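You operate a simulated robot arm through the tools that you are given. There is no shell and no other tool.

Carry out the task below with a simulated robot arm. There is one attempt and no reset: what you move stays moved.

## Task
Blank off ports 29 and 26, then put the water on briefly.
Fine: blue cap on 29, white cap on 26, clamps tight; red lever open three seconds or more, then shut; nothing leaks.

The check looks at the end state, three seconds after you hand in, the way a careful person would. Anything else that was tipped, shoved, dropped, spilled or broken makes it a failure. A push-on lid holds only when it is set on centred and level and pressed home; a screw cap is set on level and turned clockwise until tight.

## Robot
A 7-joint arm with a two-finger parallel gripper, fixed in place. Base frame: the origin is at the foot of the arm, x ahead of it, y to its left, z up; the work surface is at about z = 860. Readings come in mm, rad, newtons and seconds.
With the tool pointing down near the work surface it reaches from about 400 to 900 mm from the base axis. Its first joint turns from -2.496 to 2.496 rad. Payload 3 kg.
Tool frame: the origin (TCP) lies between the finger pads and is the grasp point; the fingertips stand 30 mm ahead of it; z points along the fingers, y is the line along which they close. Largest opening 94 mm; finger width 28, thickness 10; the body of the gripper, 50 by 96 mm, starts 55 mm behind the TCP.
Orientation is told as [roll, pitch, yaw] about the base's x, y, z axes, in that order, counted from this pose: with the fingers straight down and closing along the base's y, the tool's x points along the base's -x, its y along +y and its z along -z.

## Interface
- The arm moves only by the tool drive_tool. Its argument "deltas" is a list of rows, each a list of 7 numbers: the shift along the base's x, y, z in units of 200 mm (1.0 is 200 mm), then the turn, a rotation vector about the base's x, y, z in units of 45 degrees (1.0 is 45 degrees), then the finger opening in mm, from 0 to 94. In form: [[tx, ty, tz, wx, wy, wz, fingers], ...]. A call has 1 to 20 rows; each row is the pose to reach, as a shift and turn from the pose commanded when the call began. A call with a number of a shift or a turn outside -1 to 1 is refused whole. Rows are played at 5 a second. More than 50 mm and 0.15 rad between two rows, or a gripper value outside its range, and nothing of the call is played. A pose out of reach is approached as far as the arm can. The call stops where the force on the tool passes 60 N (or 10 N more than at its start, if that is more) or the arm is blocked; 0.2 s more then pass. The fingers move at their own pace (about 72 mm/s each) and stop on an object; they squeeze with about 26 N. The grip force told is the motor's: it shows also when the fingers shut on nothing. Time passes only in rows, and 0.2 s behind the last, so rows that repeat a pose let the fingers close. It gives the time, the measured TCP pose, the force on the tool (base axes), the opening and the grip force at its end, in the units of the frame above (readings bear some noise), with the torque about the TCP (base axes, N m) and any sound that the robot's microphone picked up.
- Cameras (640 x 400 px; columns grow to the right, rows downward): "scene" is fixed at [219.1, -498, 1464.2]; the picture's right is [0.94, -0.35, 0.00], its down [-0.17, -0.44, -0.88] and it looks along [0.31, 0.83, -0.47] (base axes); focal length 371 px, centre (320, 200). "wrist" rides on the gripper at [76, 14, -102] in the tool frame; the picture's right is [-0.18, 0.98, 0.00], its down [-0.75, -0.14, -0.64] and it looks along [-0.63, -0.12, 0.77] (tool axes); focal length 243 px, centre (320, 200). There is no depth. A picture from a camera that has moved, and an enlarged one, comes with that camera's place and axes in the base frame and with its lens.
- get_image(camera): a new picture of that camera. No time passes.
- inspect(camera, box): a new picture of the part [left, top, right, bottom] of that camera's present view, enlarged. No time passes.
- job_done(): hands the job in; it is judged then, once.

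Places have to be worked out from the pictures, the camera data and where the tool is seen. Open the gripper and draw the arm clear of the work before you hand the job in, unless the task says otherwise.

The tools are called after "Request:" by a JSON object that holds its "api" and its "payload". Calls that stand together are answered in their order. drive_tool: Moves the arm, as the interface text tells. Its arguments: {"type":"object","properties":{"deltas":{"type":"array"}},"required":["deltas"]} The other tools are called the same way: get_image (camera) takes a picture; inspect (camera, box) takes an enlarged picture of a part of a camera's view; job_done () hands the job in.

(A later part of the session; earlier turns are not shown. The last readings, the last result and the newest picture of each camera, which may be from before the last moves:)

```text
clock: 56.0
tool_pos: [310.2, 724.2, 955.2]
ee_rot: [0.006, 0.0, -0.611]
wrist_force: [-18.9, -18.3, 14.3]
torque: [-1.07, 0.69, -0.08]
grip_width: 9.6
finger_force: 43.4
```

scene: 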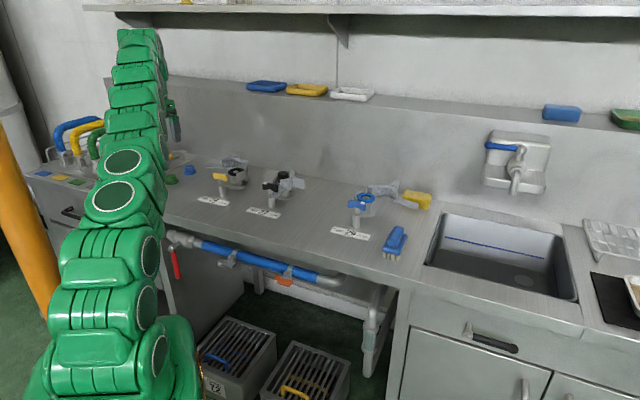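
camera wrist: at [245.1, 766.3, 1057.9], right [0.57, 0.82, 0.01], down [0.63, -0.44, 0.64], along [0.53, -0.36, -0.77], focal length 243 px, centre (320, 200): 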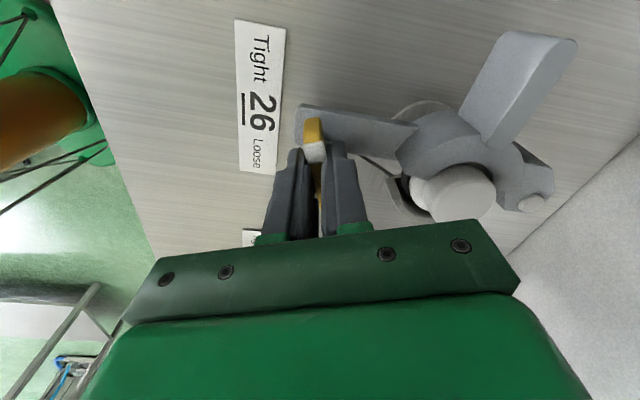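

Request:
{"api": "drive_tool", "payload": {"deltas": [[-0.005, -0.006, 0.004, 0, 0, 0, 4], [-0.005, -0.006, 0.004, 0, 0, -0.06, 4], [-0.005, -0.006, 0.004, 0, 0, -0.12, 4], [-0.005, -0.006, 0.004, 0, 0, -0.18, 4], [-0.005, -0.006, 0.004, 0, 0, -0.23, 4], [-0.005, -0.006, 0.004, 0, 0, -0.23, 4]]}}

Request:
{"api": "inspect", "payload": {"camera": "scene", "box": [184, 135, 280, 195]}}

Request:
{"api": "get_image", "payload": {"camera": "wrist"}}

```text
clock: 57.4
tool_pos: [310.0, 723.9, 955.9]
ee_rot: [0.008, 0.0, -0.792]
wrist_force: [18.8, 41.3, -16.9]
torque: [0.41, 0.48, 1.06]
grip_width: 9.9
finger_force: 43.8
```

```text
6.67 times, centred on (232, 165) of scene
camera zoom: at [219.1, -498.0, 1464.2], right [0.94, -0.35, 0.0], down [-0.17, -0.44, -0.88], along [0.31, 0.83, -0.47], focal length 2475 px, centre (907, 433)
```

zoom: 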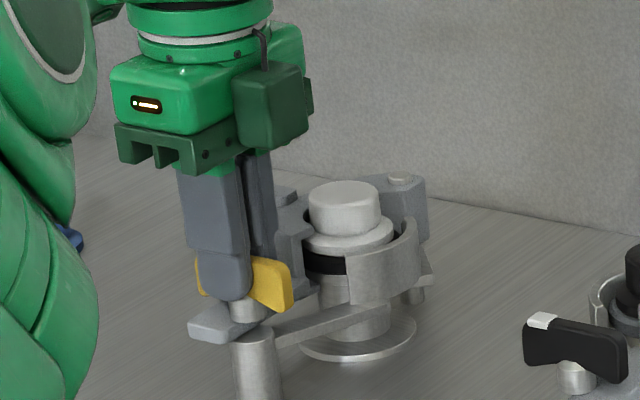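

```text
taken
camera wrist: at [265.7, 787.0, 1058.2], right [0.83, 0.56, 0.01], down [0.43, -0.64, 0.64], along [0.36, -0.53, -0.77], focal length 243 px, centre (320, 200)
```

wrist: 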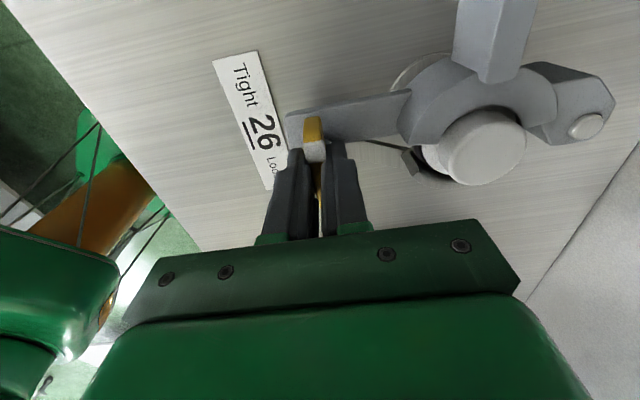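

The resisting torque is now 1.06 N·m at 180°, so the clamp is tightening. I'll nudge a few more degrees to confirm it is tight.

Request:
{"api": "drive_tool", "payload": {"deltas": [[0.004, 0.008, -0.004, 0, 0, -0.05, 4], [0.004, 0.01, -0.005, 0, 0, -0.1, 4], [0.004, 0.01, -0.005, 0, 0, -0.15, 4], [0.004, 0.01, -0.005, 0, 0, -0.2, 4], [0.004, 0.01, -0.005, 0, 0, -0.2, 4]]}}

Request:
{"api": "inspect", "payload": {"camera": "wrist", "box": [220, 70, 420, 195]}}

```text
clock: 58.6
tool_pos: [310.9, 723.9, 954.9]
ee_rot: [0.005, 0.001, -0.951]
wrist_force: [-8.6, -24.8, 22.5]
torque: [-1.14, 0.34, 1.37]
grip_width: 14.1
finger_force: 45.0
```

```text
3.20 times, centred on (320, 132) of wrist
camera zoom: at [276.2, 793.7, 1057.2], right [0.91, 0.42, 0.01], down [0.32, -0.7, 0.64], along [0.28, -0.58, -0.77], focal length 776 px, centre (320, 416)
```

zoom: 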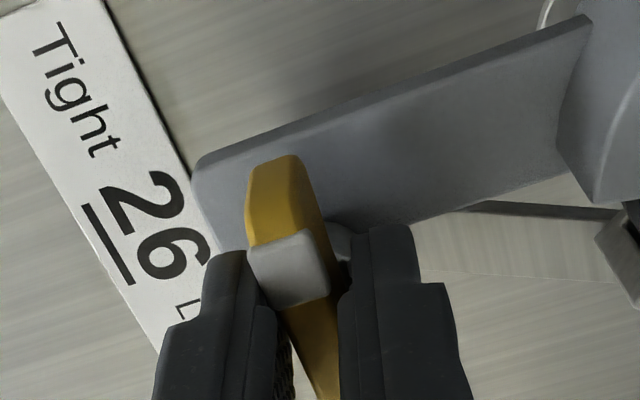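

The fingers are now slipping around a bar that no longer turns (grip spread to 14 mm at 1.4 N·m), so the knob is at its tight stop. I'll release, rise, and inspect.

Request:
{"api": "drive_tool", "payload": {"deltas": [[0, 0, 0, 0, 0, 0.15, 4], [0, 0, 0, 0, 0, 0.15, 44], [0, 0, 0, 0, 0, 0.15, 44], [0, 0, 0.1, 0, 0, 0.15, 44], [0, 0, 0.3, 0, 0, 0.15, 44], [0, 0, 0.5, 0, 0, 0.2, 44], [-0.05, -0.1, 0.55, 0, 0, 0.35, 44], [-0.05, -0.1, 0.55, 0, 0, 0.35, 44]]}}

Request:
{"api": "get_image", "payload": {"camera": "wrist"}}

Request:
{"api": "inspect", "payload": {"camera": "scene", "box": [200, 145, 296, 205]}}

```text
clock: 60.4
tool_pos: [300.8, 706.8, 1065.1]
ee_rot: [0.01, -0.001, -0.672]
wrist_force: [0.2, -0.2, -0.2]
torque: [0.0, -0.01, -0.02]
grip_width: 44.2
finger_force: 0.1
```

```text
taken
camera wrist: at [248.6, 763.8, 1168.2], right [0.76, 0.65, 0.01], down [0.5, -0.58, 0.64], along [0.42, -0.48, -0.77], focal length 243 px, centre (320, 200)
```

wrist: 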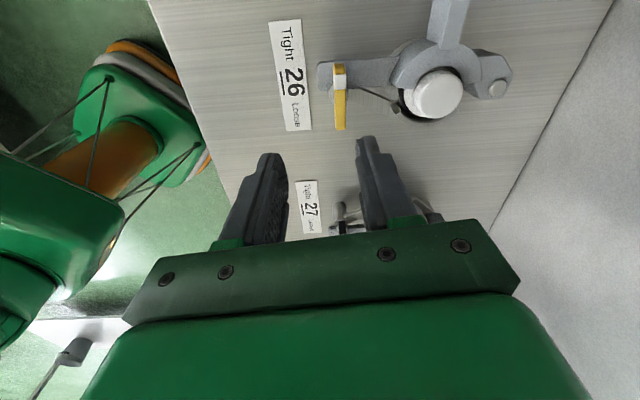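

```text
6.67 times, centred on (248, 175) of scene
camera zoom: at [219.1, -498.0, 1464.2], right [0.94, -0.35, 0.0], down [-0.17, -0.44, -0.88], along [0.31, 0.83, -0.47], focal length 2475 px, centre (800, 367)
```

zoom: 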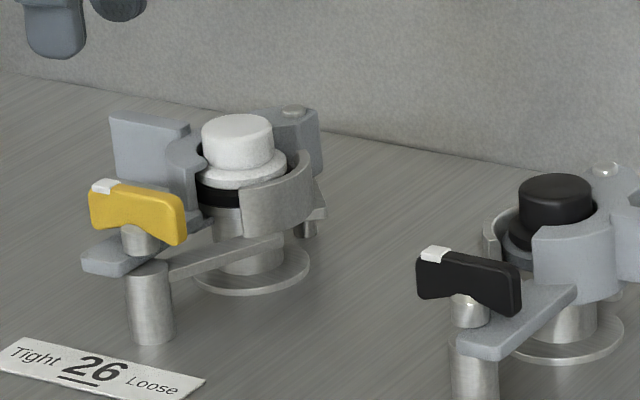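

The white tip at 26 now points to Tight, and the arrangement mirrors 27, so port 26 is done. Next is the blue cap: I'll rotate the tool back to face the wall and move toward it.

Request:
{"api": "drive_tool", "payload": {"deltas": [[-0.02, 0.0, 0, 0, 0, 0.17, 60], [-0.05, 0.02, 0, 0, 0, 0.34, 70], [-0.1, 0.05, 0, 0, 0, 0.51, 72], [-0.15, 0.08, 0, 0, 0, 0.68, 72], [-0.2, 0.12, 0, 0, 0, 0.85, 72], [-0.25, 0.15, 0, 0, 0, 1.0, 72], [-0.25, 0.15, 0, 0, 0, 1.0, 72]]}}

Request:
{"api": "drive_tool", "payload": {"deltas": [[0, 0, 0, 0, 0, 0.17, 72], [-0.02, 0.02, 0, 0, 0, 0.34, 72], [-0.04, 0.04, 0, 0, 0, 0.51, 72], [-0.06, 0.06, 0, 0, 0, 0.68, 72], [-0.08, 0.08, 0, 0, 0, 0.857, 72], [-0.08, 0.08, 0, 0, 0, 0.857, 72]]}}

Request:
{"api": "drive_tool", "payload": {"deltas": [[-0.05, 0.15, -0.03, 0.11, -0.11, 0, 72], [-0.08, 0.35, -0.06, 0.22, -0.22, 0, 72], [-0.1, 0.5, -0.1, 0.33, -0.33, 0, 72], [-0.12, 0.65, -0.15, 0.44, -0.44, 0, 72], [-0.14, 0.8, -0.2, 0.55, -0.55, 0, 72], [-0.15, 0.9, -0.25, 0.55, -0.55, 0, 72], [-0.15, 0.9, -0.25, 0.55, -0.55, 0, 72]]}}

Request:
{"api": "get_image", "payload": {"camera": "wrist"}}

```text
clock: 62.0
tool_pos: [248.9, 735.0, 1063.9]
ee_rot: [0.007, 0.001, 0.114]
wrist_force: [1.0, -1.0, -0.6]
torque: [-0.02, 0.02, 0.04]
grip_width: 72.0
finger_force: 0.1
```

```text
clock: 63.4
tool_pos: [232.7, 751.3, 1062.8]
ee_rot: [0.008, -0.001, 0.785]
wrist_force: [0.8, 0.4, 0.3]
torque: [-0.01, 0.0, 0.01]
grip_width: 72.1
finger_force: 0.1
```

```text
clock: 65.0
tool_pos: [202.1, 931.9, 1013.9]
ee_rot: [0.009, -0.61, 0.783]
wrist_force: [-0.8, 0.2, -0.6]
torque: [0.03, -0.02, 0.0]
grip_width: 71.8
finger_force: 0.2
```

```text
taken
camera wrist: at [106.4, 854.8, 1055.2], right [-0.59, 0.8, 0.11], down [0.28, 0.07, 0.96], along [0.76, 0.6, -0.27], focal length 243 px, centre (320, 200)
```

wrist: 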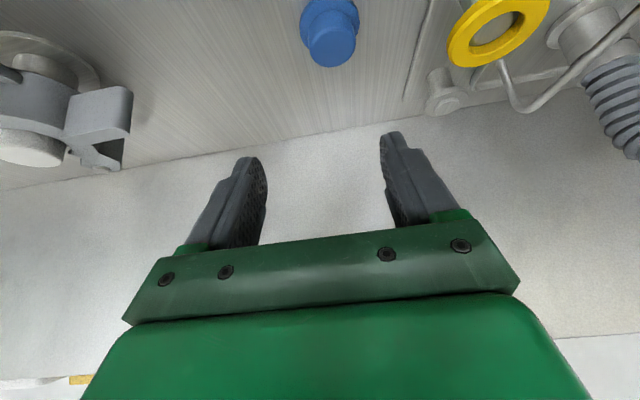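

The arm reaches the area. I'll zoom to locate the blue cap accurately from this pose.

Request:
{"api": "inspect", "payload": {"camera": "wrist", "box": [270, 0, 398, 80]}}

```text
5.00 times, centred on (334, 40) of wrist
camera zoom: at [106.4, 854.8, 1055.2], right [-0.59, 0.8, 0.11], down [0.28, 0.07, 0.96], along [0.76, 0.6, -0.27], focal length 1213 px, centre (250, 1000)
```

zoom: 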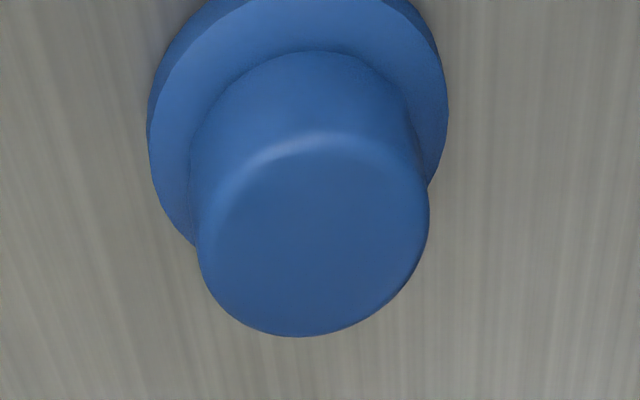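

Estimates for the blue cap differ by several mm along n. I'll descend partway, keeping the tips above the knob, and re-measure.

Request:
{"api": "drive_tool", "payload": {"deltas": [[0.0065, 0.06, -0.05, 0, 0, 0, 72], [0.0065, 0.1225, -0.15, 0, 0, 0, 72], [0.0065, 0.1225, -0.25, 0, 0, 0, 72], [0.0065, 0.1225, -0.34, 0, 0, 0, 72], [0.0065, 0.1225, -0.34, 0, 0, 0, 72]]}}

Request:
{"api": "get_image", "payload": {"camera": "wrist"}}

Request:
{"api": "inspect", "payload": {"camera": "scene", "box": [150, 140, 230, 190]}}

```text
clock: 66.2
tool_pos: [204.1, 957.5, 944.7]
ee_rot: [0.006, -0.611, 0.785]
wrist_force: [0.4, 0.1, -0.7]
torque: [-0.04, 0.0, -0.02]
grip_width: 72.1
finger_force: 0.0
```

```text
taken
camera wrist: at [108.5, 880.3, 986.0], right [-0.59, 0.8, 0.11], down [0.28, 0.07, 0.96], along [0.76, 0.6, -0.27], focal length 243 px, centre (320, 200)
```

wrist: 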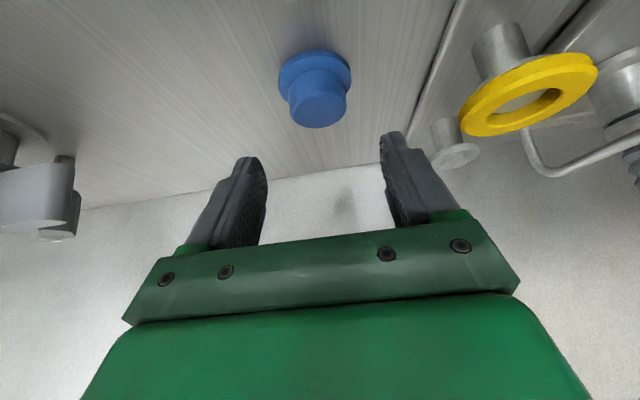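

```text
8.00 times, centred on (190, 165) of scene
camera zoom: at [219.1, -498.0, 1464.2], right [0.94, -0.35, 0.0], down [-0.17, -0.44, -0.88], along [0.31, 0.83, -0.47], focal length 2970 px, centre (1360, 480)
```

zoom: 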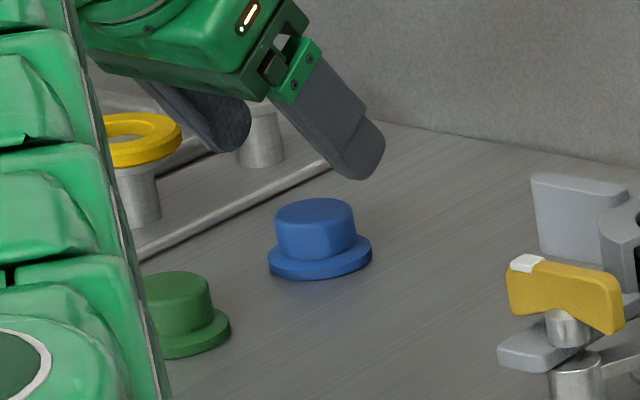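

The cap is within about 4 mm of the desired spot. I'll correct and descend to grasp height.

Request:
{"api": "drive_tool", "payload": {"deltas": [[-0.0245, 0.0035, -0.04, 0, 0, 0, 72], [-0.0245, 0.0035, -0.1, 0, 0, 0, 72], [-0.0245, 0.0035, -0.16, 0, 0, 0, 72], [-0.0245, 0.0035, -0.2, 0, 0, 0, 72], [-0.0245, 0.0035, -0.2, 0, 0, 0, 72]]}}

Request:
{"api": "inspect", "payload": {"camera": "wrist", "box": [220, 80, 440, 220]}}

Request:
{"api": "inspect", "payload": {"camera": "scene", "box": [150, 140, 230, 190]}}

```text
clock: 67.4
tool_pos: [200.8, 957.3, 904.1]
ee_rot: [0.008, -0.611, 0.783]
wrist_force: [-0.3, 0.6, 0.2]
torque: [0.02, -0.02, -0.02]
grip_width: 72.0
finger_force: 0.1
```

```text
2.86 times, centred on (330, 150) of wrist
camera zoom: at [103.7, 880.2, 946.0], right [-0.59, 0.8, 0.11], down [0.28, 0.07, 0.96], along [0.76, 0.6, -0.27], focal length 693 px, centre (291, 343)
```

zoom: 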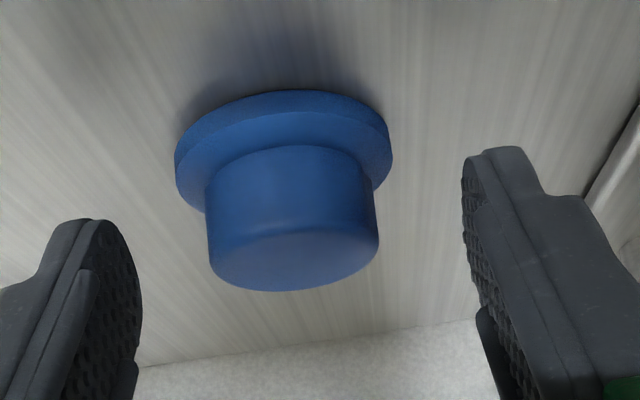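

```text
8.00 times, centred on (190, 165) of scene
camera zoom: at [219.1, -498.0, 1464.2], right [0.94, -0.35, 0.0], down [-0.17, -0.44, -0.88], along [0.31, 0.83, -0.47], focal length 2970 px, centre (1360, 480)
```

zoom: 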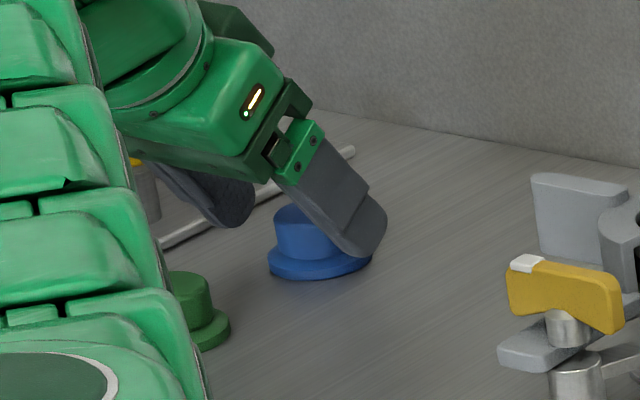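

The cap sits between the fingers at the right height, so I'll close and then lift a little.

Request:
{"api": "drive_tool", "payload": {"deltas": [[0, 0, 0, 0, 0, 0, 20], [0, 0, 0, 0, 0, 0, 20], [0, 0, 0, 0, 0, 0, 20], [0, 0, 0, 0, 0, 0, 20]]}}

Request:
{"api": "drive_tool", "payload": {"deltas": [[0, 0, 0.03, 0, 0, 0, 20], [0, 0, 0.1, 0, 0, 0, 20], [0, 0, 0.25, 0, 0, 0, 20], [0, 0, 0.4, 0, 0, 0, 20], [0, 0, 0.55, 0, 0, 0, 20], [0, 0, 0.55, 0, 0, 0, 20]]}}

Request:
{"api": "get_image", "payload": {"camera": "wrist"}}

Request:
{"api": "inspect", "payload": {"camera": "wrist", "box": [220, 80, 440, 220]}}

Request:
{"api": "inspect", "payload": {"camera": "scene", "box": [150, 120, 230, 170]}}

```text
clock: 68.4
tool_pos: [200.9, 957.9, 904.5]
ee_rot: [0.01, -0.611, 0.784]
wrist_force: [0.5, 0.1, -0.5]
torque: [0.02, 0.01, 0.02]
grip_width: 37.5
finger_force: 26.3
```

```text
clock: 69.8
tool_pos: [200.3, 952.2, 1011.2]
ee_rot: [0.009, -0.61, 0.783]
wrist_force: [0.2, -0.3, -0.3]
torque: [0.0, 0.06, 0.07]
grip_width: 37.7
finger_force: 26.2
out of reach, approached as far as the arm can: row 5, 6
```

```text
taken
camera wrist: at [104.6, 875.5, 1052.3], right [-0.59, 0.8, 0.11], down [0.28, 0.07, 0.96], along [0.76, 0.6, -0.27], focal length 243 px, centre (320, 200)
```

wrist: 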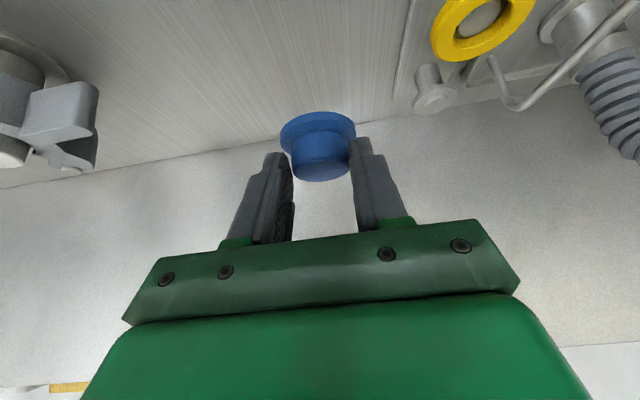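

```text
2.86 times, centred on (330, 150) of wrist
camera zoom: at [104.6, 875.5, 1052.3], right [-0.59, 0.8, 0.11], down [0.28, 0.07, 0.96], along [0.76, 0.6, -0.27], focal length 693 px, centre (291, 343)
```

zoom: 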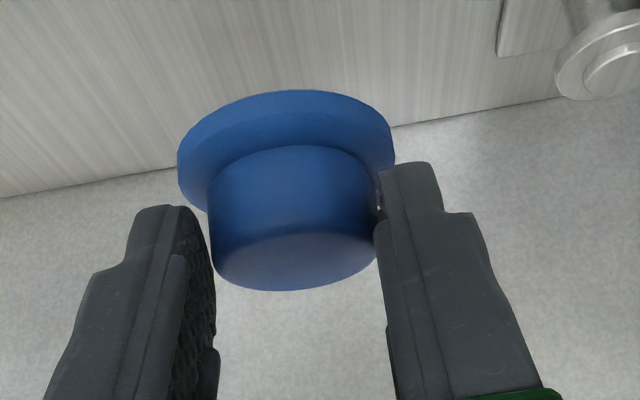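

```text
8.00 times, centred on (190, 145) of scene
camera zoom: at [219.1, -498.0, 1464.2], right [0.94, -0.35, 0.0], down [-0.17, -0.44, -0.88], along [0.31, 0.83, -0.47], focal length 2970 px, centre (1360, 640)
```

zoom: 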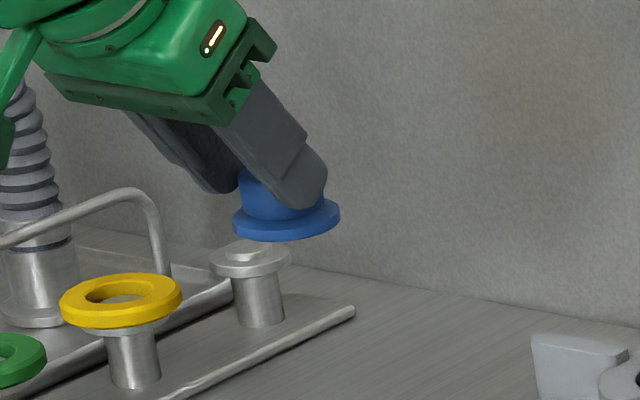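

The blue cap is held firmly and level. I'll carry it along the bench toward port 29 at a safe height.

Request:
{"api": "drive_tool", "payload": {"deltas": [[0.06, -0.1, 0.0, 0, 0, 0, 20], [0.18, -0.22, 0.04, 0, 0, 0, 20], [0.32, -0.36, 0.08, 0, 0, 0, 20], [0.46, -0.5, 0.12, 0, 0, 0, 20], [0.6, -0.65, 0.14, 0, 0, 0, 20], [0.7, -0.78, 0.15, 0, 0, 0, 20], [0.7, -0.78, 0.15, 0, 0, 0, 20]]}}

Request:
{"api": "drive_tool", "payload": {"deltas": [[0.08, -0.09, 0, 0, 0, 0, 20], [0.22, -0.23, 0, 0, 0, 0, 20], [0.37, -0.38, 0, 0, 0, 0, 20], [0.52, -0.53, 0, 0, 0, 0, 20], [0.67, -0.68, 0, 0, 0, 0, 20], [0.8, -0.82, 0, 0, 0, 0, 20], [0.88, -0.92, 0, 0, 0, 0, 20], [0.88, -0.92, 0, 0, 0, 0, 20]]}}

Request:
{"api": "get_image", "payload": {"camera": "wrist"}}

Request:
{"api": "get_image", "payload": {"camera": "scene"}}

```text
clock: 70.5
tool_pos: [448.6, 830.9, 1021.2]
ee_rot: [0.012, -0.607, 0.543]
wrist_force: [0.3, -0.2, -0.3]
torque: [-0.02, 0.03, 0.02]
grip_width: 37.3
finger_force: 25.7
stopped in row 3: the arm was blocked; the commanded pose is now the measured one
```

```text
clock: 72.3
tool_pos: [625.2, 644.7, 1017.8]
ee_rot: [0.011, -0.602, 0.545]
wrist_force: [0.4, -0.6, 0.2]
torque: [0.01, 0.0, 0.01]
grip_width: 37.7
finger_force: 25.6
```

```text
taken
camera wrist: at [514.2, 593.9, 1059.6], right [-0.38, 0.92, 0.11], down [0.3, 0.01, 0.96], along [0.87, 0.4, -0.27], focal length 243 px, centre (320, 200)
```

wrist: 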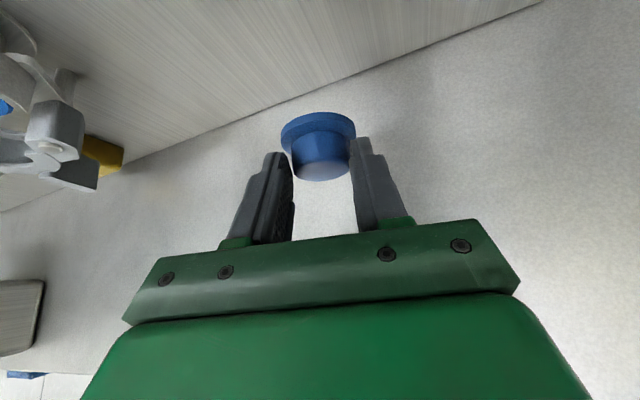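

```text
taken
```

scene: 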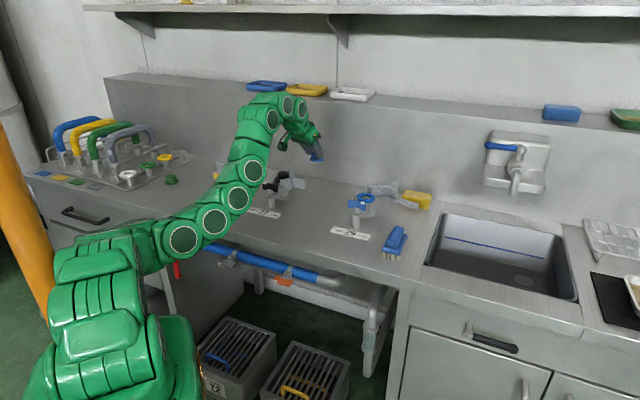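

The first carry call ended early as "blocked" and the arm swung round faster than I commanded. I'll check carefully that nothing was disturbed and where the links are.

Request:
{"api": "inspect", "payload": {"camera": "scene", "box": [30, 130, 290, 292]}}

Request:
{"api": "inspect", "payload": {"camera": "scene", "box": [200, 90, 440, 240]}}

Request:
{"api": "inspect", "payload": {"camera": "wrist", "box": [220, 80, 440, 220]}}

```text
2.46 times, centred on (160, 211) of scene
camera zoom: at [219.1, -498.0, 1464.2], right [0.94, -0.35, 0.0], down [-0.17, -0.44, -0.88], along [0.31, 0.83, -0.47], focal length 914 px, centre (714, 173)
```

zoom: 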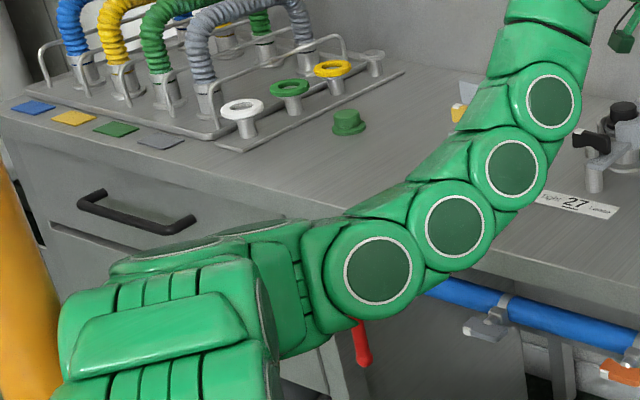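

```text
2.67 times, centred on (320, 165) of scene
camera zoom: at [219.1, -498.0, 1464.2], right [0.94, -0.35, 0.0], down [-0.17, -0.44, -0.88], along [0.31, 0.83, -0.47], focal length 990 px, centre (320, 293)
```

zoom: 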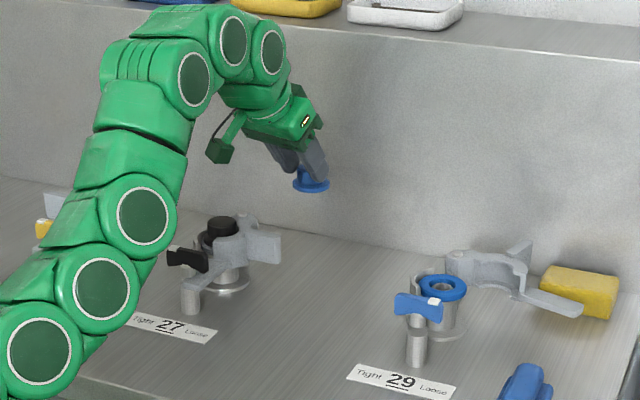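

```text
2.86 times, centred on (330, 150) of wrist
camera zoom: at [514.2, 593.9, 1059.6], right [-0.38, 0.92, 0.11], down [0.3, 0.01, 0.96], along [0.87, 0.4, -0.27], focal length 693 px, centre (291, 343)
```

zoom: 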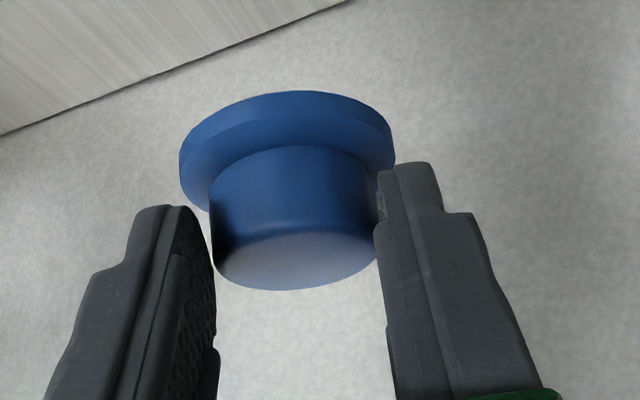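

The cap is still held level, and 26, 27 and 29 look undisturbed. But the arm passed through full stretch, and its elbow now lies low. I'll raise and retract in free air to a comfortable pose, watching how the elbow moves.

Request:
{"api": "drive_tool", "payload": {"deltas": [[-0.05, -0.05, 0.05, 0, 0, 0, 20], [-0.12, -0.12, 0.12, 0, 0, 0, 20], [-0.2, -0.2, 0.2, 0, 0, 0, 20], [-0.28, -0.28, 0.3, 0, 0, 0, 20], [-0.28, -0.28, 0.3, 0, 0, 0, 20]]}}

Request:
{"api": "get_image", "payload": {"camera": "scene"}}

```text
clock: 73.5
tool_pos: [616.0, 640.7, 1038.1]
ee_rot: [0.009, -0.605, 0.543]
wrist_force: [0.3, 0.3, -0.9]
torque: [-0.02, -0.01, 0.0]
grip_width: 37.4
finger_force: 26.3
out of reach, approached as far as the arm can: row 1, 2, 3, 4, 5
```

```text
taken
```

scene: 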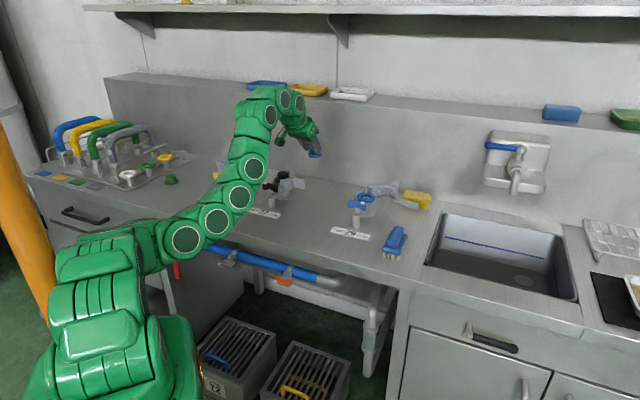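

In this configuration the arm can't retract: "out of reach" inward means it is stuck elbow-down. I'll stretch it straight outward over the empty back of the bench, then come down, which should make the elbow bend upward again.

Request:
{"api": "drive_tool", "payload": {"deltas": [[0.06, 0.06, 0.03, 0, 0, 0, 20], [0.12, 0.12, 0.06, 0, 0, 0, 20], [0.18, 0.18, 0.09, 0, 0, 0, 20], [0.24, 0.24, 0.12, 0, 0, 0, 20], [0.3, 0.3, 0.15, 0, 0, 0, 20], [0.3, 0.3, 0.15, 0, 0, 0, 20]]}}

Request:
{"api": "get_image", "payload": {"camera": "scene"}}

Request:
{"api": "get_image", "payload": {"camera": "wrist"}}

```text
clock: 74.9
tool_pos: [676.0, 697.6, 1066.8]
ee_rot: [0.014, -0.608, 0.543]
wrist_force: [-13.2, -16.0, 2.6]
torque: [-0.65, 0.45, -0.29]
grip_width: 37.6
finger_force: 26.0
```

```text
taken
```

scene: 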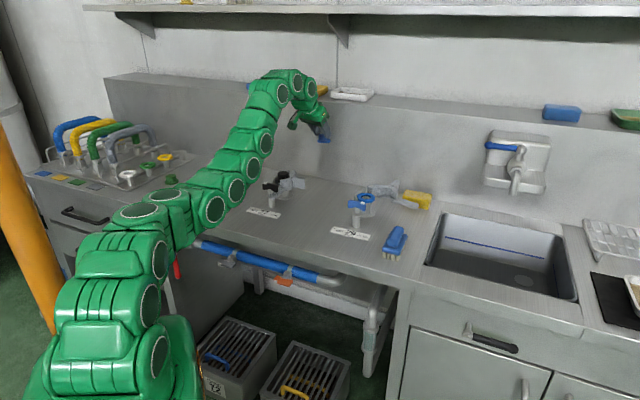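

```text
taken
camera wrist: at [564.5, 645.7, 1108.1], right [-0.38, 0.92, 0.11], down [0.29, 0.0, 0.96], along [0.88, 0.4, -0.27], focal length 243 px, centre (320, 200)
```

wrist: 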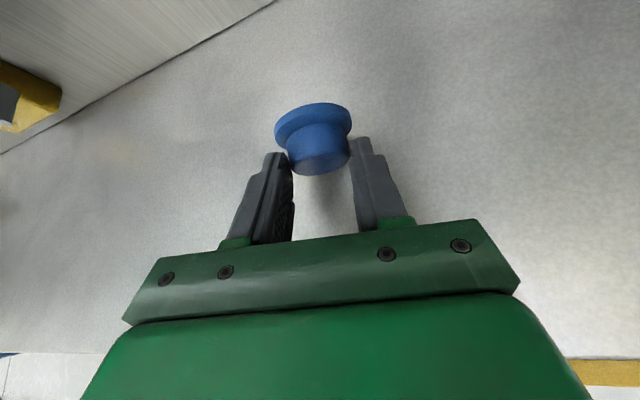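

The cap just touched the wall (about 20 N), which is closer than I thought. The arm is almost straight now, so I'll back off the wall while moving down, to tip the elbow upward.

Request:
{"api": "drive_tool", "payload": {"deltas": [[-0.04, -0.04, -0.05, 0, 0, 0, 20], [-0.06, -0.06, -0.12, 0, 0, 0, 20], [-0.08, -0.08, -0.2, 0, 0, 0, 20], [-0.1, -0.1, -0.28, 0, 0, 0, 20], [-0.1, -0.1, -0.28, 0, 0, 0, 20]]}}

Request:
{"api": "get_image", "payload": {"camera": "scene"}}

```text
clock: 76.1
tool_pos: [652.4, 679.4, 1008.5]
ee_rot: [0.012, -0.607, 0.544]
wrist_force: [-0.1, -0.6, -0.4]
torque: [-0.01, -0.01, -0.01]
grip_width: 37.4
finger_force: 26.1
```

```text
taken
```

scene: 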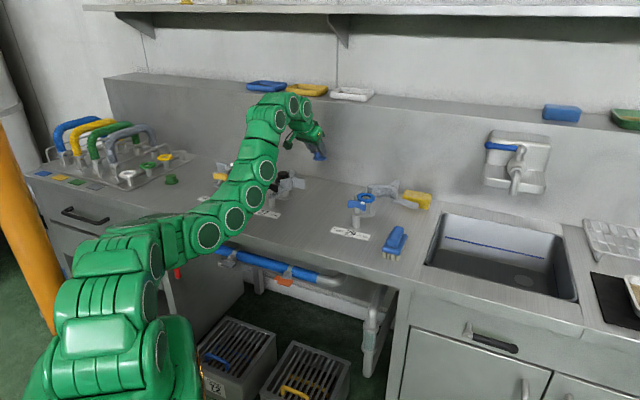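

Still elbow-down. Going straight up here should straighten the arm at the reach limit, and then I can move down from straight to tip the elbow upward.

Request:
{"api": "drive_tool", "payload": {"deltas": [[-0.01, -0.01, 0.15, 0, 0, 0, 20], [-0.02, -0.02, 0.3, 0, 0, 0, 20], [-0.03, -0.03, 0.45, 0, 0, 0, 20], [-0.03, -0.03, 0.6, 0, 0, 0, 20], [-0.03, -0.03, 0.75, 0, 0, 0, 20], [-0.03, -0.03, 0.75, 0, 0, 0, 20]]}}

Request:
{"api": "get_image", "payload": {"camera": "scene"}}

```text
clock: 77.5
tool_pos: [648.8, 672.2, 1160.3]
ee_rot: [0.013, -0.607, 0.545]
wrist_force: [0.0, 0.3, -0.6]
torque: [-0.03, 0.01, 0.01]
grip_width: 37.5
finger_force: 26.5
```

```text
taken
```

scene: 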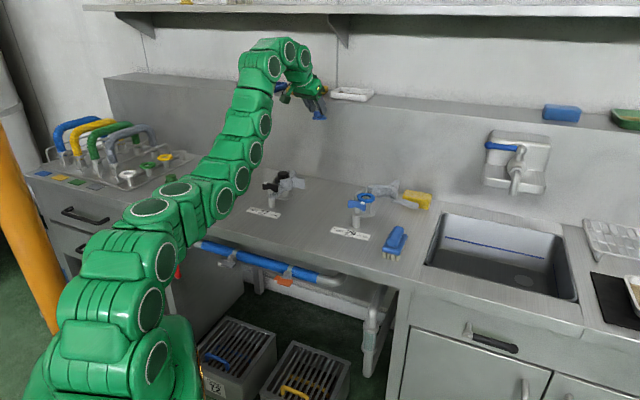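

Request:
{"api": "drive_tool", "payload": {"deltas": [[-0.02, -0.02, 0.15, 0, 0, 0, 20], [-0.04, -0.04, 0.3, 0, 0, 0, 20], [-0.06, -0.06, 0.45, 0, 0, 0, 20], [-0.08, -0.08, 0.6, 0, 0, 0, 20], [-0.1, -0.1, 0.75, 0, 0, 0, 20], [-0.1, -0.1, 0.75, 0, 0, 0, 20]]}}

Request:
{"api": "get_image", "payload": {"camera": "scene"}}

```text
clock: 78.9
tool_pos: [623.4, 643.9, 1293.8]
ee_rot: [0.013, -0.606, 0.544]
wrist_force: [-0.6, -0.3, -1.0]
torque: [-0.06, 0.0, 0.0]
grip_width: 37.4
finger_force: 25.9
out of reach, approached as far as the arm can: row 4, 5, 6
```

```text
taken
```

scene: 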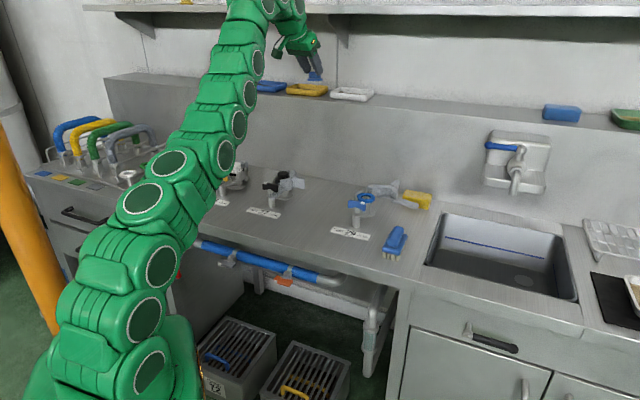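

The arm is now straight at its limit. I'll move down from here and see which way the elbow bends.

Request:
{"api": "drive_tool", "payload": {"deltas": [[0, 0, -0.08, 0, 0, 0, 20], [0, 0, -0.16, 0, 0, 0, 20], [0, 0, -0.24, 0, 0, 0, 20], [0, 0, -0.32, 0, 0, 0, 20], [0, 0, -0.4, 0, 0, 0, 20], [0, 0, -0.4, 0, 0, 0, 20]]}}

Request:
{"api": "get_image", "payload": {"camera": "scene"}}

```text
clock: 80.3
tool_pos: [622.3, 646.5, 1213.0]
ee_rot: [0.013, -0.605, 0.545]
wrist_force: [0.4, -0.7, -0.5]
torque: [0.02, 0.03, -0.01]
grip_width: 37.4
finger_force: 25.7
```

```text
taken
```

scene: 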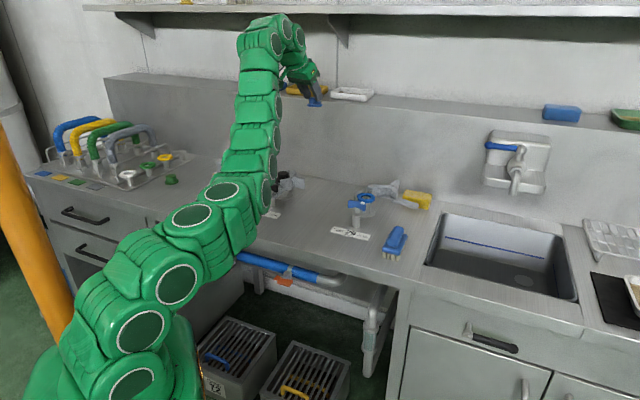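

The elbow now sits to the right, in front of the bench, rather than below the arm. I'll test whether this posture can move freely toward port 29 while staying high.

Request:
{"api": "drive_tool", "payload": {"deltas": [[0.02, -0.1, -0.05, 0, 0, 0, 20], [0.05, -0.22, -0.1, 0, 0, 0, 20], [0.08, -0.35, -0.15, 0, 0, 0, 20], [0.12, -0.5, -0.2, 0, 0, 0, 20], [0.16, -0.65, -0.25, 0, 0, 0, 20], [0.16, -0.65, -0.25, 0, 0, 0, 20]]}}

Request:
{"api": "get_image", "payload": {"camera": "scene"}}

Request:
{"api": "get_image", "payload": {"camera": "wrist"}}

```text
clock: 81.7
tool_pos: [671.8, 528.4, 1163.9]
ee_rot: [0.013, -0.608, 0.544]
wrist_force: [-1.1, -0.1, -0.2]
torque: [-0.03, 0.04, 0.04]
grip_width: 37.4
finger_force: 25.6
out of reach, approached as far as the arm can: row 5, 6
```

```text
taken
```

scene: 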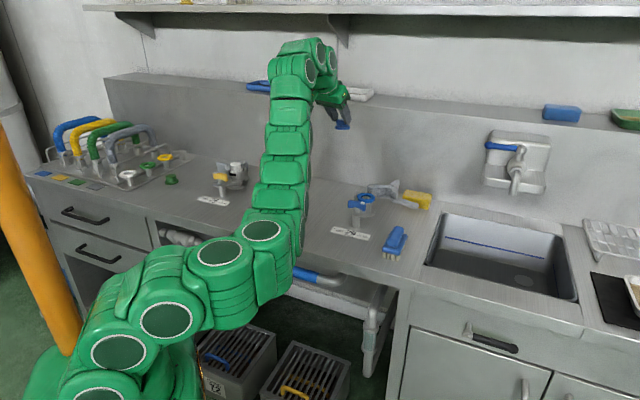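

```text
taken
camera wrist: at [560.3, 476.4, 1206.6], right [-0.38, 0.92, 0.11], down [0.29, 0.0, 0.96], along [0.87, 0.4, -0.27], focal length 243 px, centre (320, 200)
```

wrist: 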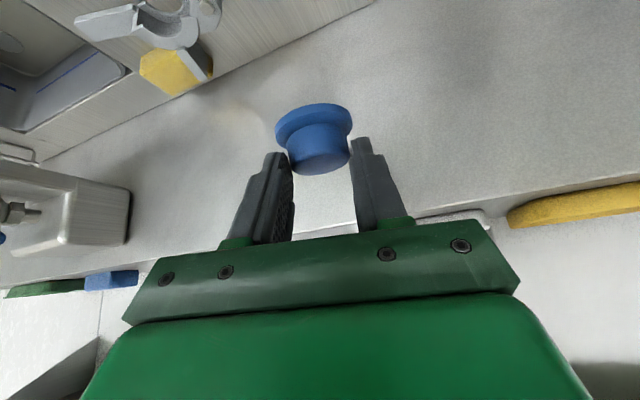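

This posture hits limits too. I'll try to work the arm back toward its starting pose (in, high, tool vertical), where the elbow should return to normal, watching each step.

Request:
{"api": "drive_tool", "payload": {"deltas": [[-0.05, 0.0, 0.1, -0.05, 0.09, 0, 20], [-0.1, 0.0, 0.2, -0.1, 0.18, 0, 20], [-0.2, 0.0, 0.3, -0.15, 0.27, 0, 20], [-0.3, 0.0, 0.4, -0.2, 0.36, 0, 20], [-0.4, 0.0, 0.5, -0.2, 0.36, 0, 20], [-0.4, 0.0, 0.5, -0.2, 0.36, 0, 20]]}}

Request:
{"api": "get_image", "payload": {"camera": "scene"}}

```text
clock: 83.1
tool_pos: [590.5, 527.8, 1268.2]
ee_rot: [0.023, -0.283, 0.541]
wrist_force: [-0.1, 0.2, -1.4]
torque: [0.03, 0.0, 0.0]
grip_width: 37.2
finger_force: 25.7
```

```text
taken
```

scene: 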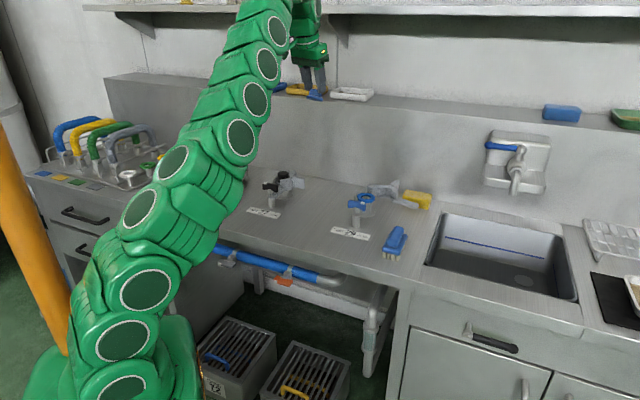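

It moves freely this way. I'll continue inward, finishing the untilt.

Request:
{"api": "drive_tool", "payload": {"deltas": [[-0.1, 0.0, 0.0, -0.04, 0.08, 0, 20], [-0.2, 0.0, 0.0, -0.08, 0.16, 0, 20], [-0.35, 0.0, 0.0, -0.12, 0.24, 0, 20], [-0.5, 0.02, 0.0, -0.17, 0.31, 0, 20], [-0.65, 0.04, 0.0, -0.19, 0.32, 0, 20], [-0.8, 0.06, 0.0, -0.19, 0.32, 0, 20], [-0.8, 0.06, 0.0, -0.19, 0.32, 0, 20]]}}

Request:
{"api": "get_image", "payload": {"camera": "scene"}}

```text
clock: 84.7
tool_pos: [432.8, 539.7, 1257.3]
ee_rot: [0.023, 0.01, 0.54]
wrist_force: [0.1, 0.1, -0.3]
torque: [0.1, -0.02, 0.0]
grip_width: 37.4
finger_force: 25.7
out of reach, approached as far as the arm can: row 3, 4, 5, 6, 7
```

```text
taken
```

scene: 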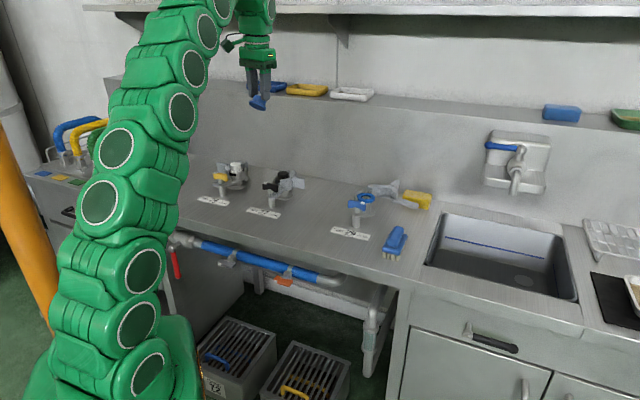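

The arm is back to its normal upright posture, elbow up. I'll come down to a comfortable height and check the cap in the grip.

Request:
{"api": "drive_tool", "payload": {"deltas": [[0, 0, -0.15, 0, 0, 0, 20], [0, 0, -0.3, 0, 0, 0, 20], [0, 0, -0.45, 0, 0, 0, 20], [0, 0, -0.6, 0, 0, 0, 20], [0, 0, -0.75, 0, 0, 0, 20], [0, 0, -0.75, 0, 0, 0, 20]]}}

Request:
{"api": "get_image", "payload": {"camera": "scene"}}

Request:
{"api": "get_image", "payload": {"camera": "wrist"}}

```text
clock: 86.1
tool_pos: [434.9, 537.3, 1107.0]
ee_rot: [0.025, 0.009, 0.539]
wrist_force: [1.1, 0.1, -0.4]
torque: [-0.01, -0.04, -0.04]
grip_width: 37.2
finger_force: 25.5
```

```text
taken
```

scene: 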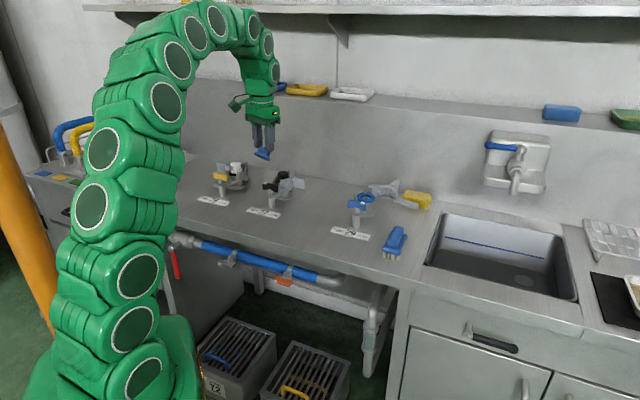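

```text
taken
camera wrist: at [363.7, 508.5, 1212.2], right [-0.35, 0.94, 0.02], down [0.73, 0.26, 0.63], along [0.59, 0.23, -0.78], focal length 243 px, centre (320, 200)
```

wrist: 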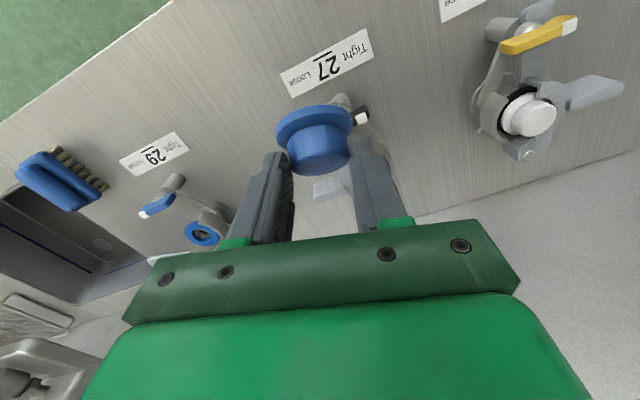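

The posture is restored. I'll check whether the wall touch shifted the cap in the fingers.

Request:
{"api": "inspect", "payload": {"camera": "wrist", "box": [220, 80, 440, 220]}}

Request:
{"api": "inspect", "payload": {"camera": "scene", "box": [224, 90, 304, 170]}}

```text
2.86 times, centred on (330, 150) of wrist
camera zoom: at [363.7, 508.5, 1212.2], right [-0.35, 0.94, 0.02], down [0.73, 0.26, 0.63], along [0.59, 0.23, -0.78], focal length 693 px, centre (291, 343)
```

zoom: 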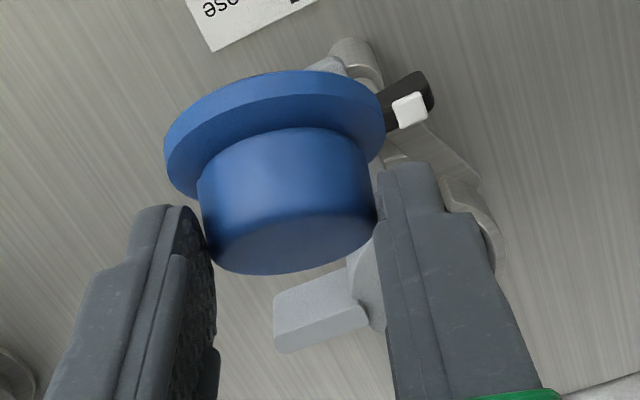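

```text
5.00 times, centred on (264, 130) of scene
camera zoom: at [219.1, -498.0, 1464.2], right [0.94, -0.35, 0.0], down [-0.17, -0.44, -0.88], along [0.31, 0.83, -0.47], focal length 1856 px, centre (600, 550)
```

zoom: 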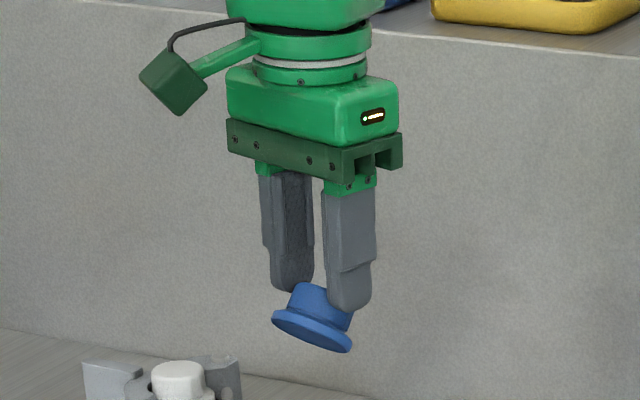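

The cap has slipped slightly, up a few mm and a little skewed. I'll set it down on a clear patch of bench between 27 and 29 around (516, 474) and re-grasp it cleanly in a comfortable posture.

Request:
{"api": "drive_tool", "payload": {"deltas": [[0.07, -0.07, -0.1, 0.07, -0.13, 0, 20], [0.14, -0.14, -0.2, 0.14, -0.26, 0, 20], [0.2, -0.2, -0.3, 0.21, -0.39, 0, 20], [0.27, -0.27, -0.4, 0.29, -0.53, 0, 20], [0.35, -0.35, -0.535, 0.371, -0.682, 0, 20], [0.35, -0.35, -0.535, 0.371, -0.682, 0, 20]]}}

Request:
{"api": "get_image", "payload": {"camera": "scene"}}

Request:
{"api": "get_image", "payload": {"camera": "wrist"}}

Request:
{"api": "inspect", "payload": {"camera": "scene", "box": [240, 130, 352, 200]}}

```text
clock: 87.5
tool_pos: [504.7, 470.4, 999.2]
ee_rot: [-0.002, -0.601, 0.546]
wrist_force: [0.2, -0.4, -0.5]
torque: [0.02, 0.0, -0.01]
grip_width: 37.1
finger_force: 25.9
```

```text
taken
```

scene: 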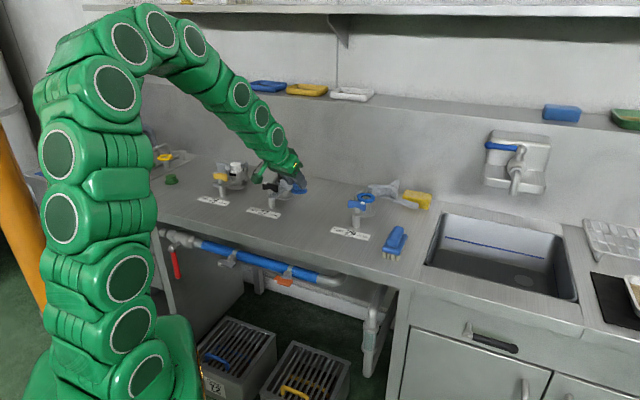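

```text
taken
camera wrist: at [393.4, 418.5, 1042.8], right [-0.38, 0.92, 0.1], down [0.29, 0.02, 0.96], along [0.88, 0.39, -0.28], focal length 243 px, centre (320, 200)
```

wrist: 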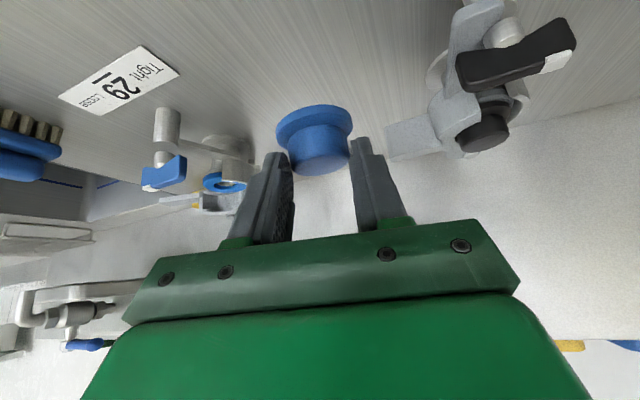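

```text
5.71 times, centred on (296, 165) of scene
camera zoom: at [219.1, -498.0, 1464.2], right [0.94, -0.35, 0.0], down [-0.17, -0.44, -0.88], along [0.31, 0.83, -0.47], focal length 2121 px, centre (457, 400)
```

zoom: 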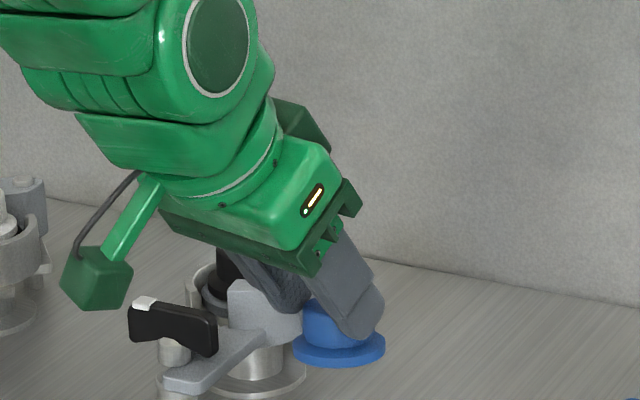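

The cap looks nearly level over the clear patch. I'll lower it until it touches the bench.

Request:
{"api": "drive_tool", "payload": {"deltas": [[0, 0, -0.15, 0, 0, 0, 20], [0, 0, -0.3, 0, 0, 0, 20], [0, 0, -0.4, 0, 0, 0, 20], [0, 0, -0.43, 0, 0, 0, 20], [0, 0, -0.445, 0, 0, 0, 20], [0, 0, -0.46, 0, 0, 0, 20], [0, 0, -0.46, 0, 0, 0, 20]]}}

Request:
{"api": "inspect", "payload": {"camera": "scene", "box": [280, 165, 360, 215]}}

Request:
{"api": "inspect", "payload": {"camera": "wrist", "box": [220, 80, 440, 220]}}

```text
clock: 89.1
tool_pos: [506.0, 468.8, 908.6]
ee_rot: [-0.001, -0.603, 0.547]
wrist_force: [4.8, -2.1, 15.1]
torque: [0.3, -0.76, -0.21]
grip_width: 37.4
finger_force: 25.8
```

```text
8.00 times, centred on (320, 190) of scene
camera zoom: at [219.1, -498.0, 1464.2], right [0.94, -0.35, 0.0], down [-0.17, -0.44, -0.88], along [0.31, 0.83, -0.47], focal length 2970 px, centre (320, 280)
```

zoom: 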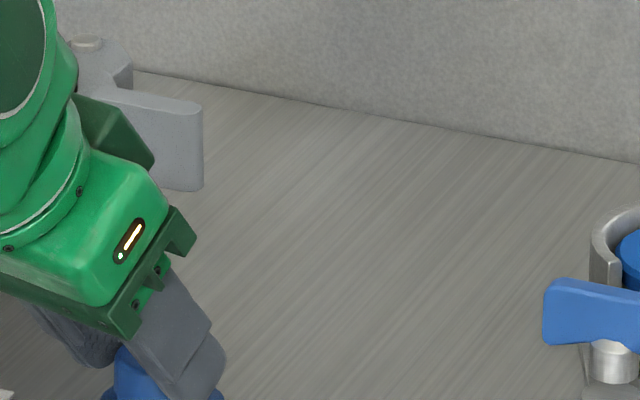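

```text
2.86 times, centred on (330, 150) of wrist
camera zoom: at [394.8, 418.5, 950.6], right [-0.38, 0.92, 0.1], down [0.29, 0.01, 0.96], along [0.88, 0.39, -0.27], focal length 693 px, centre (291, 343)
```

zoom: 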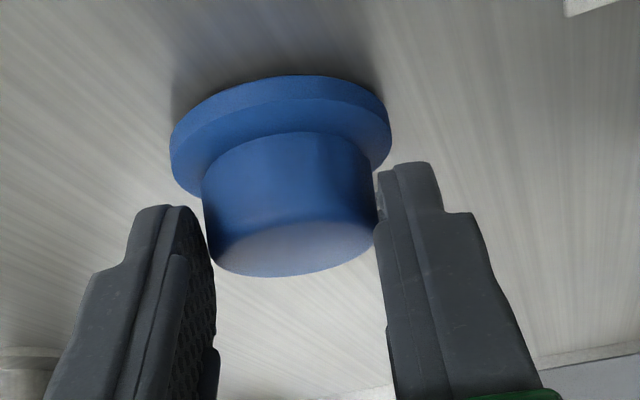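

Contact at 15 N. I'll release, rise straight up, and re-orient to 20° tilt with 45° yaw above the cap.

Request:
{"api": "drive_tool", "payload": {"deltas": [[0, 0, 0.01, 0, 0, 0, 20], [0, 0, 0.01, 0, 0, 0, 50], [0, 0, 0.01, 0, 0, 0, 72], [0, 0, 0.1, 0, 0, 0, 72], [0, 0, 0.25, 0, 0, 0, 72], [0, 0, 0.4, 0, 0, 0, 72], [0, 0, 0.5, 0, 0, 0.15, 72], [0, 0, 0.5, 0, 0, 0.304, 72], [0, 0, 0.5, 0, 0, 0.304, 72]]}}

Request:
{"api": "drive_tool", "payload": {"deltas": [[-0.03, -0.03, 0, -0.08, 0.08, 0, 72], [-0.06, -0.06, 0, -0.16, 0.16, 0, 72], [-0.09, -0.09, 0, -0.23, 0.23, 0, 72], [-0.09, -0.09, 0, -0.23, 0.23, 0, 72]]}}

Request:
{"api": "get_image", "payload": {"camera": "wrist"}}

Request:
{"api": "inspect", "payload": {"camera": "scene", "box": [280, 165, 360, 215]}}

```text
clock: 91.1
tool_pos: [504.8, 470.1, 1007.6]
ee_rot: [-0.002, -0.599, 0.787]
wrist_force: [0.6, -0.7, 0.2]
torque: [-0.01, 0.0, 0.02]
grip_width: 72.2
finger_force: 0.0
```

```text
clock: 92.1
tool_pos: [487.8, 450.8, 1008.6]
ee_rot: [-0.004, -0.345, 0.786]
wrist_force: [-0.2, 0.1, -0.3]
torque: [-0.01, 0.03, -0.01]
grip_width: 72.0
finger_force: 0.1
```

```text
taken
camera wrist: at [401.3, 386.0, 1078.6], right [-0.57, 0.82, 0.06], down [0.45, 0.25, 0.86], along [0.69, 0.52, -0.51], focal length 243 px, centre (320, 200)
```

wrist: 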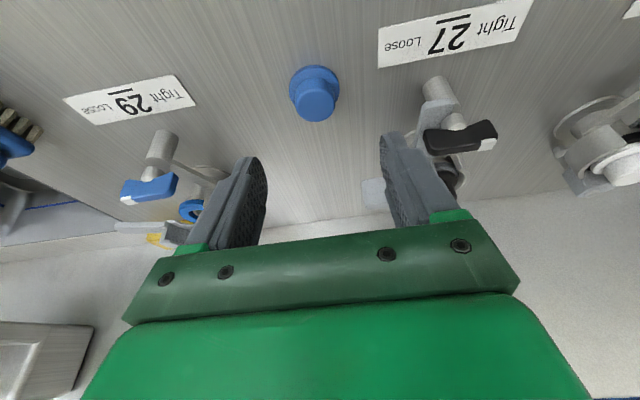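

```text
8.00 times, centred on (320, 190) of scene
camera zoom: at [219.1, -498.0, 1464.2], right [0.94, -0.35, 0.0], down [-0.17, -0.44, -0.88], along [0.31, 0.83, -0.47], focal length 2970 px, centre (320, 280)
```

zoom: 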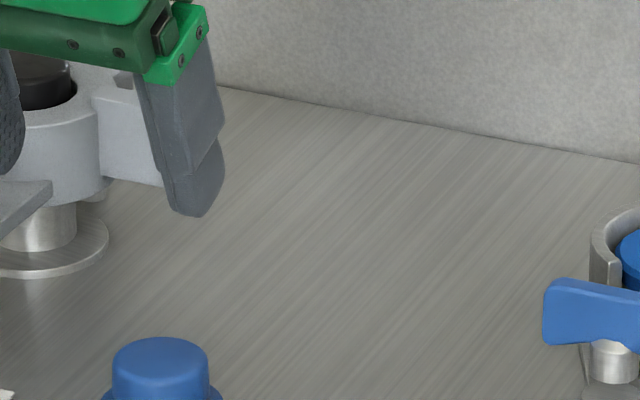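

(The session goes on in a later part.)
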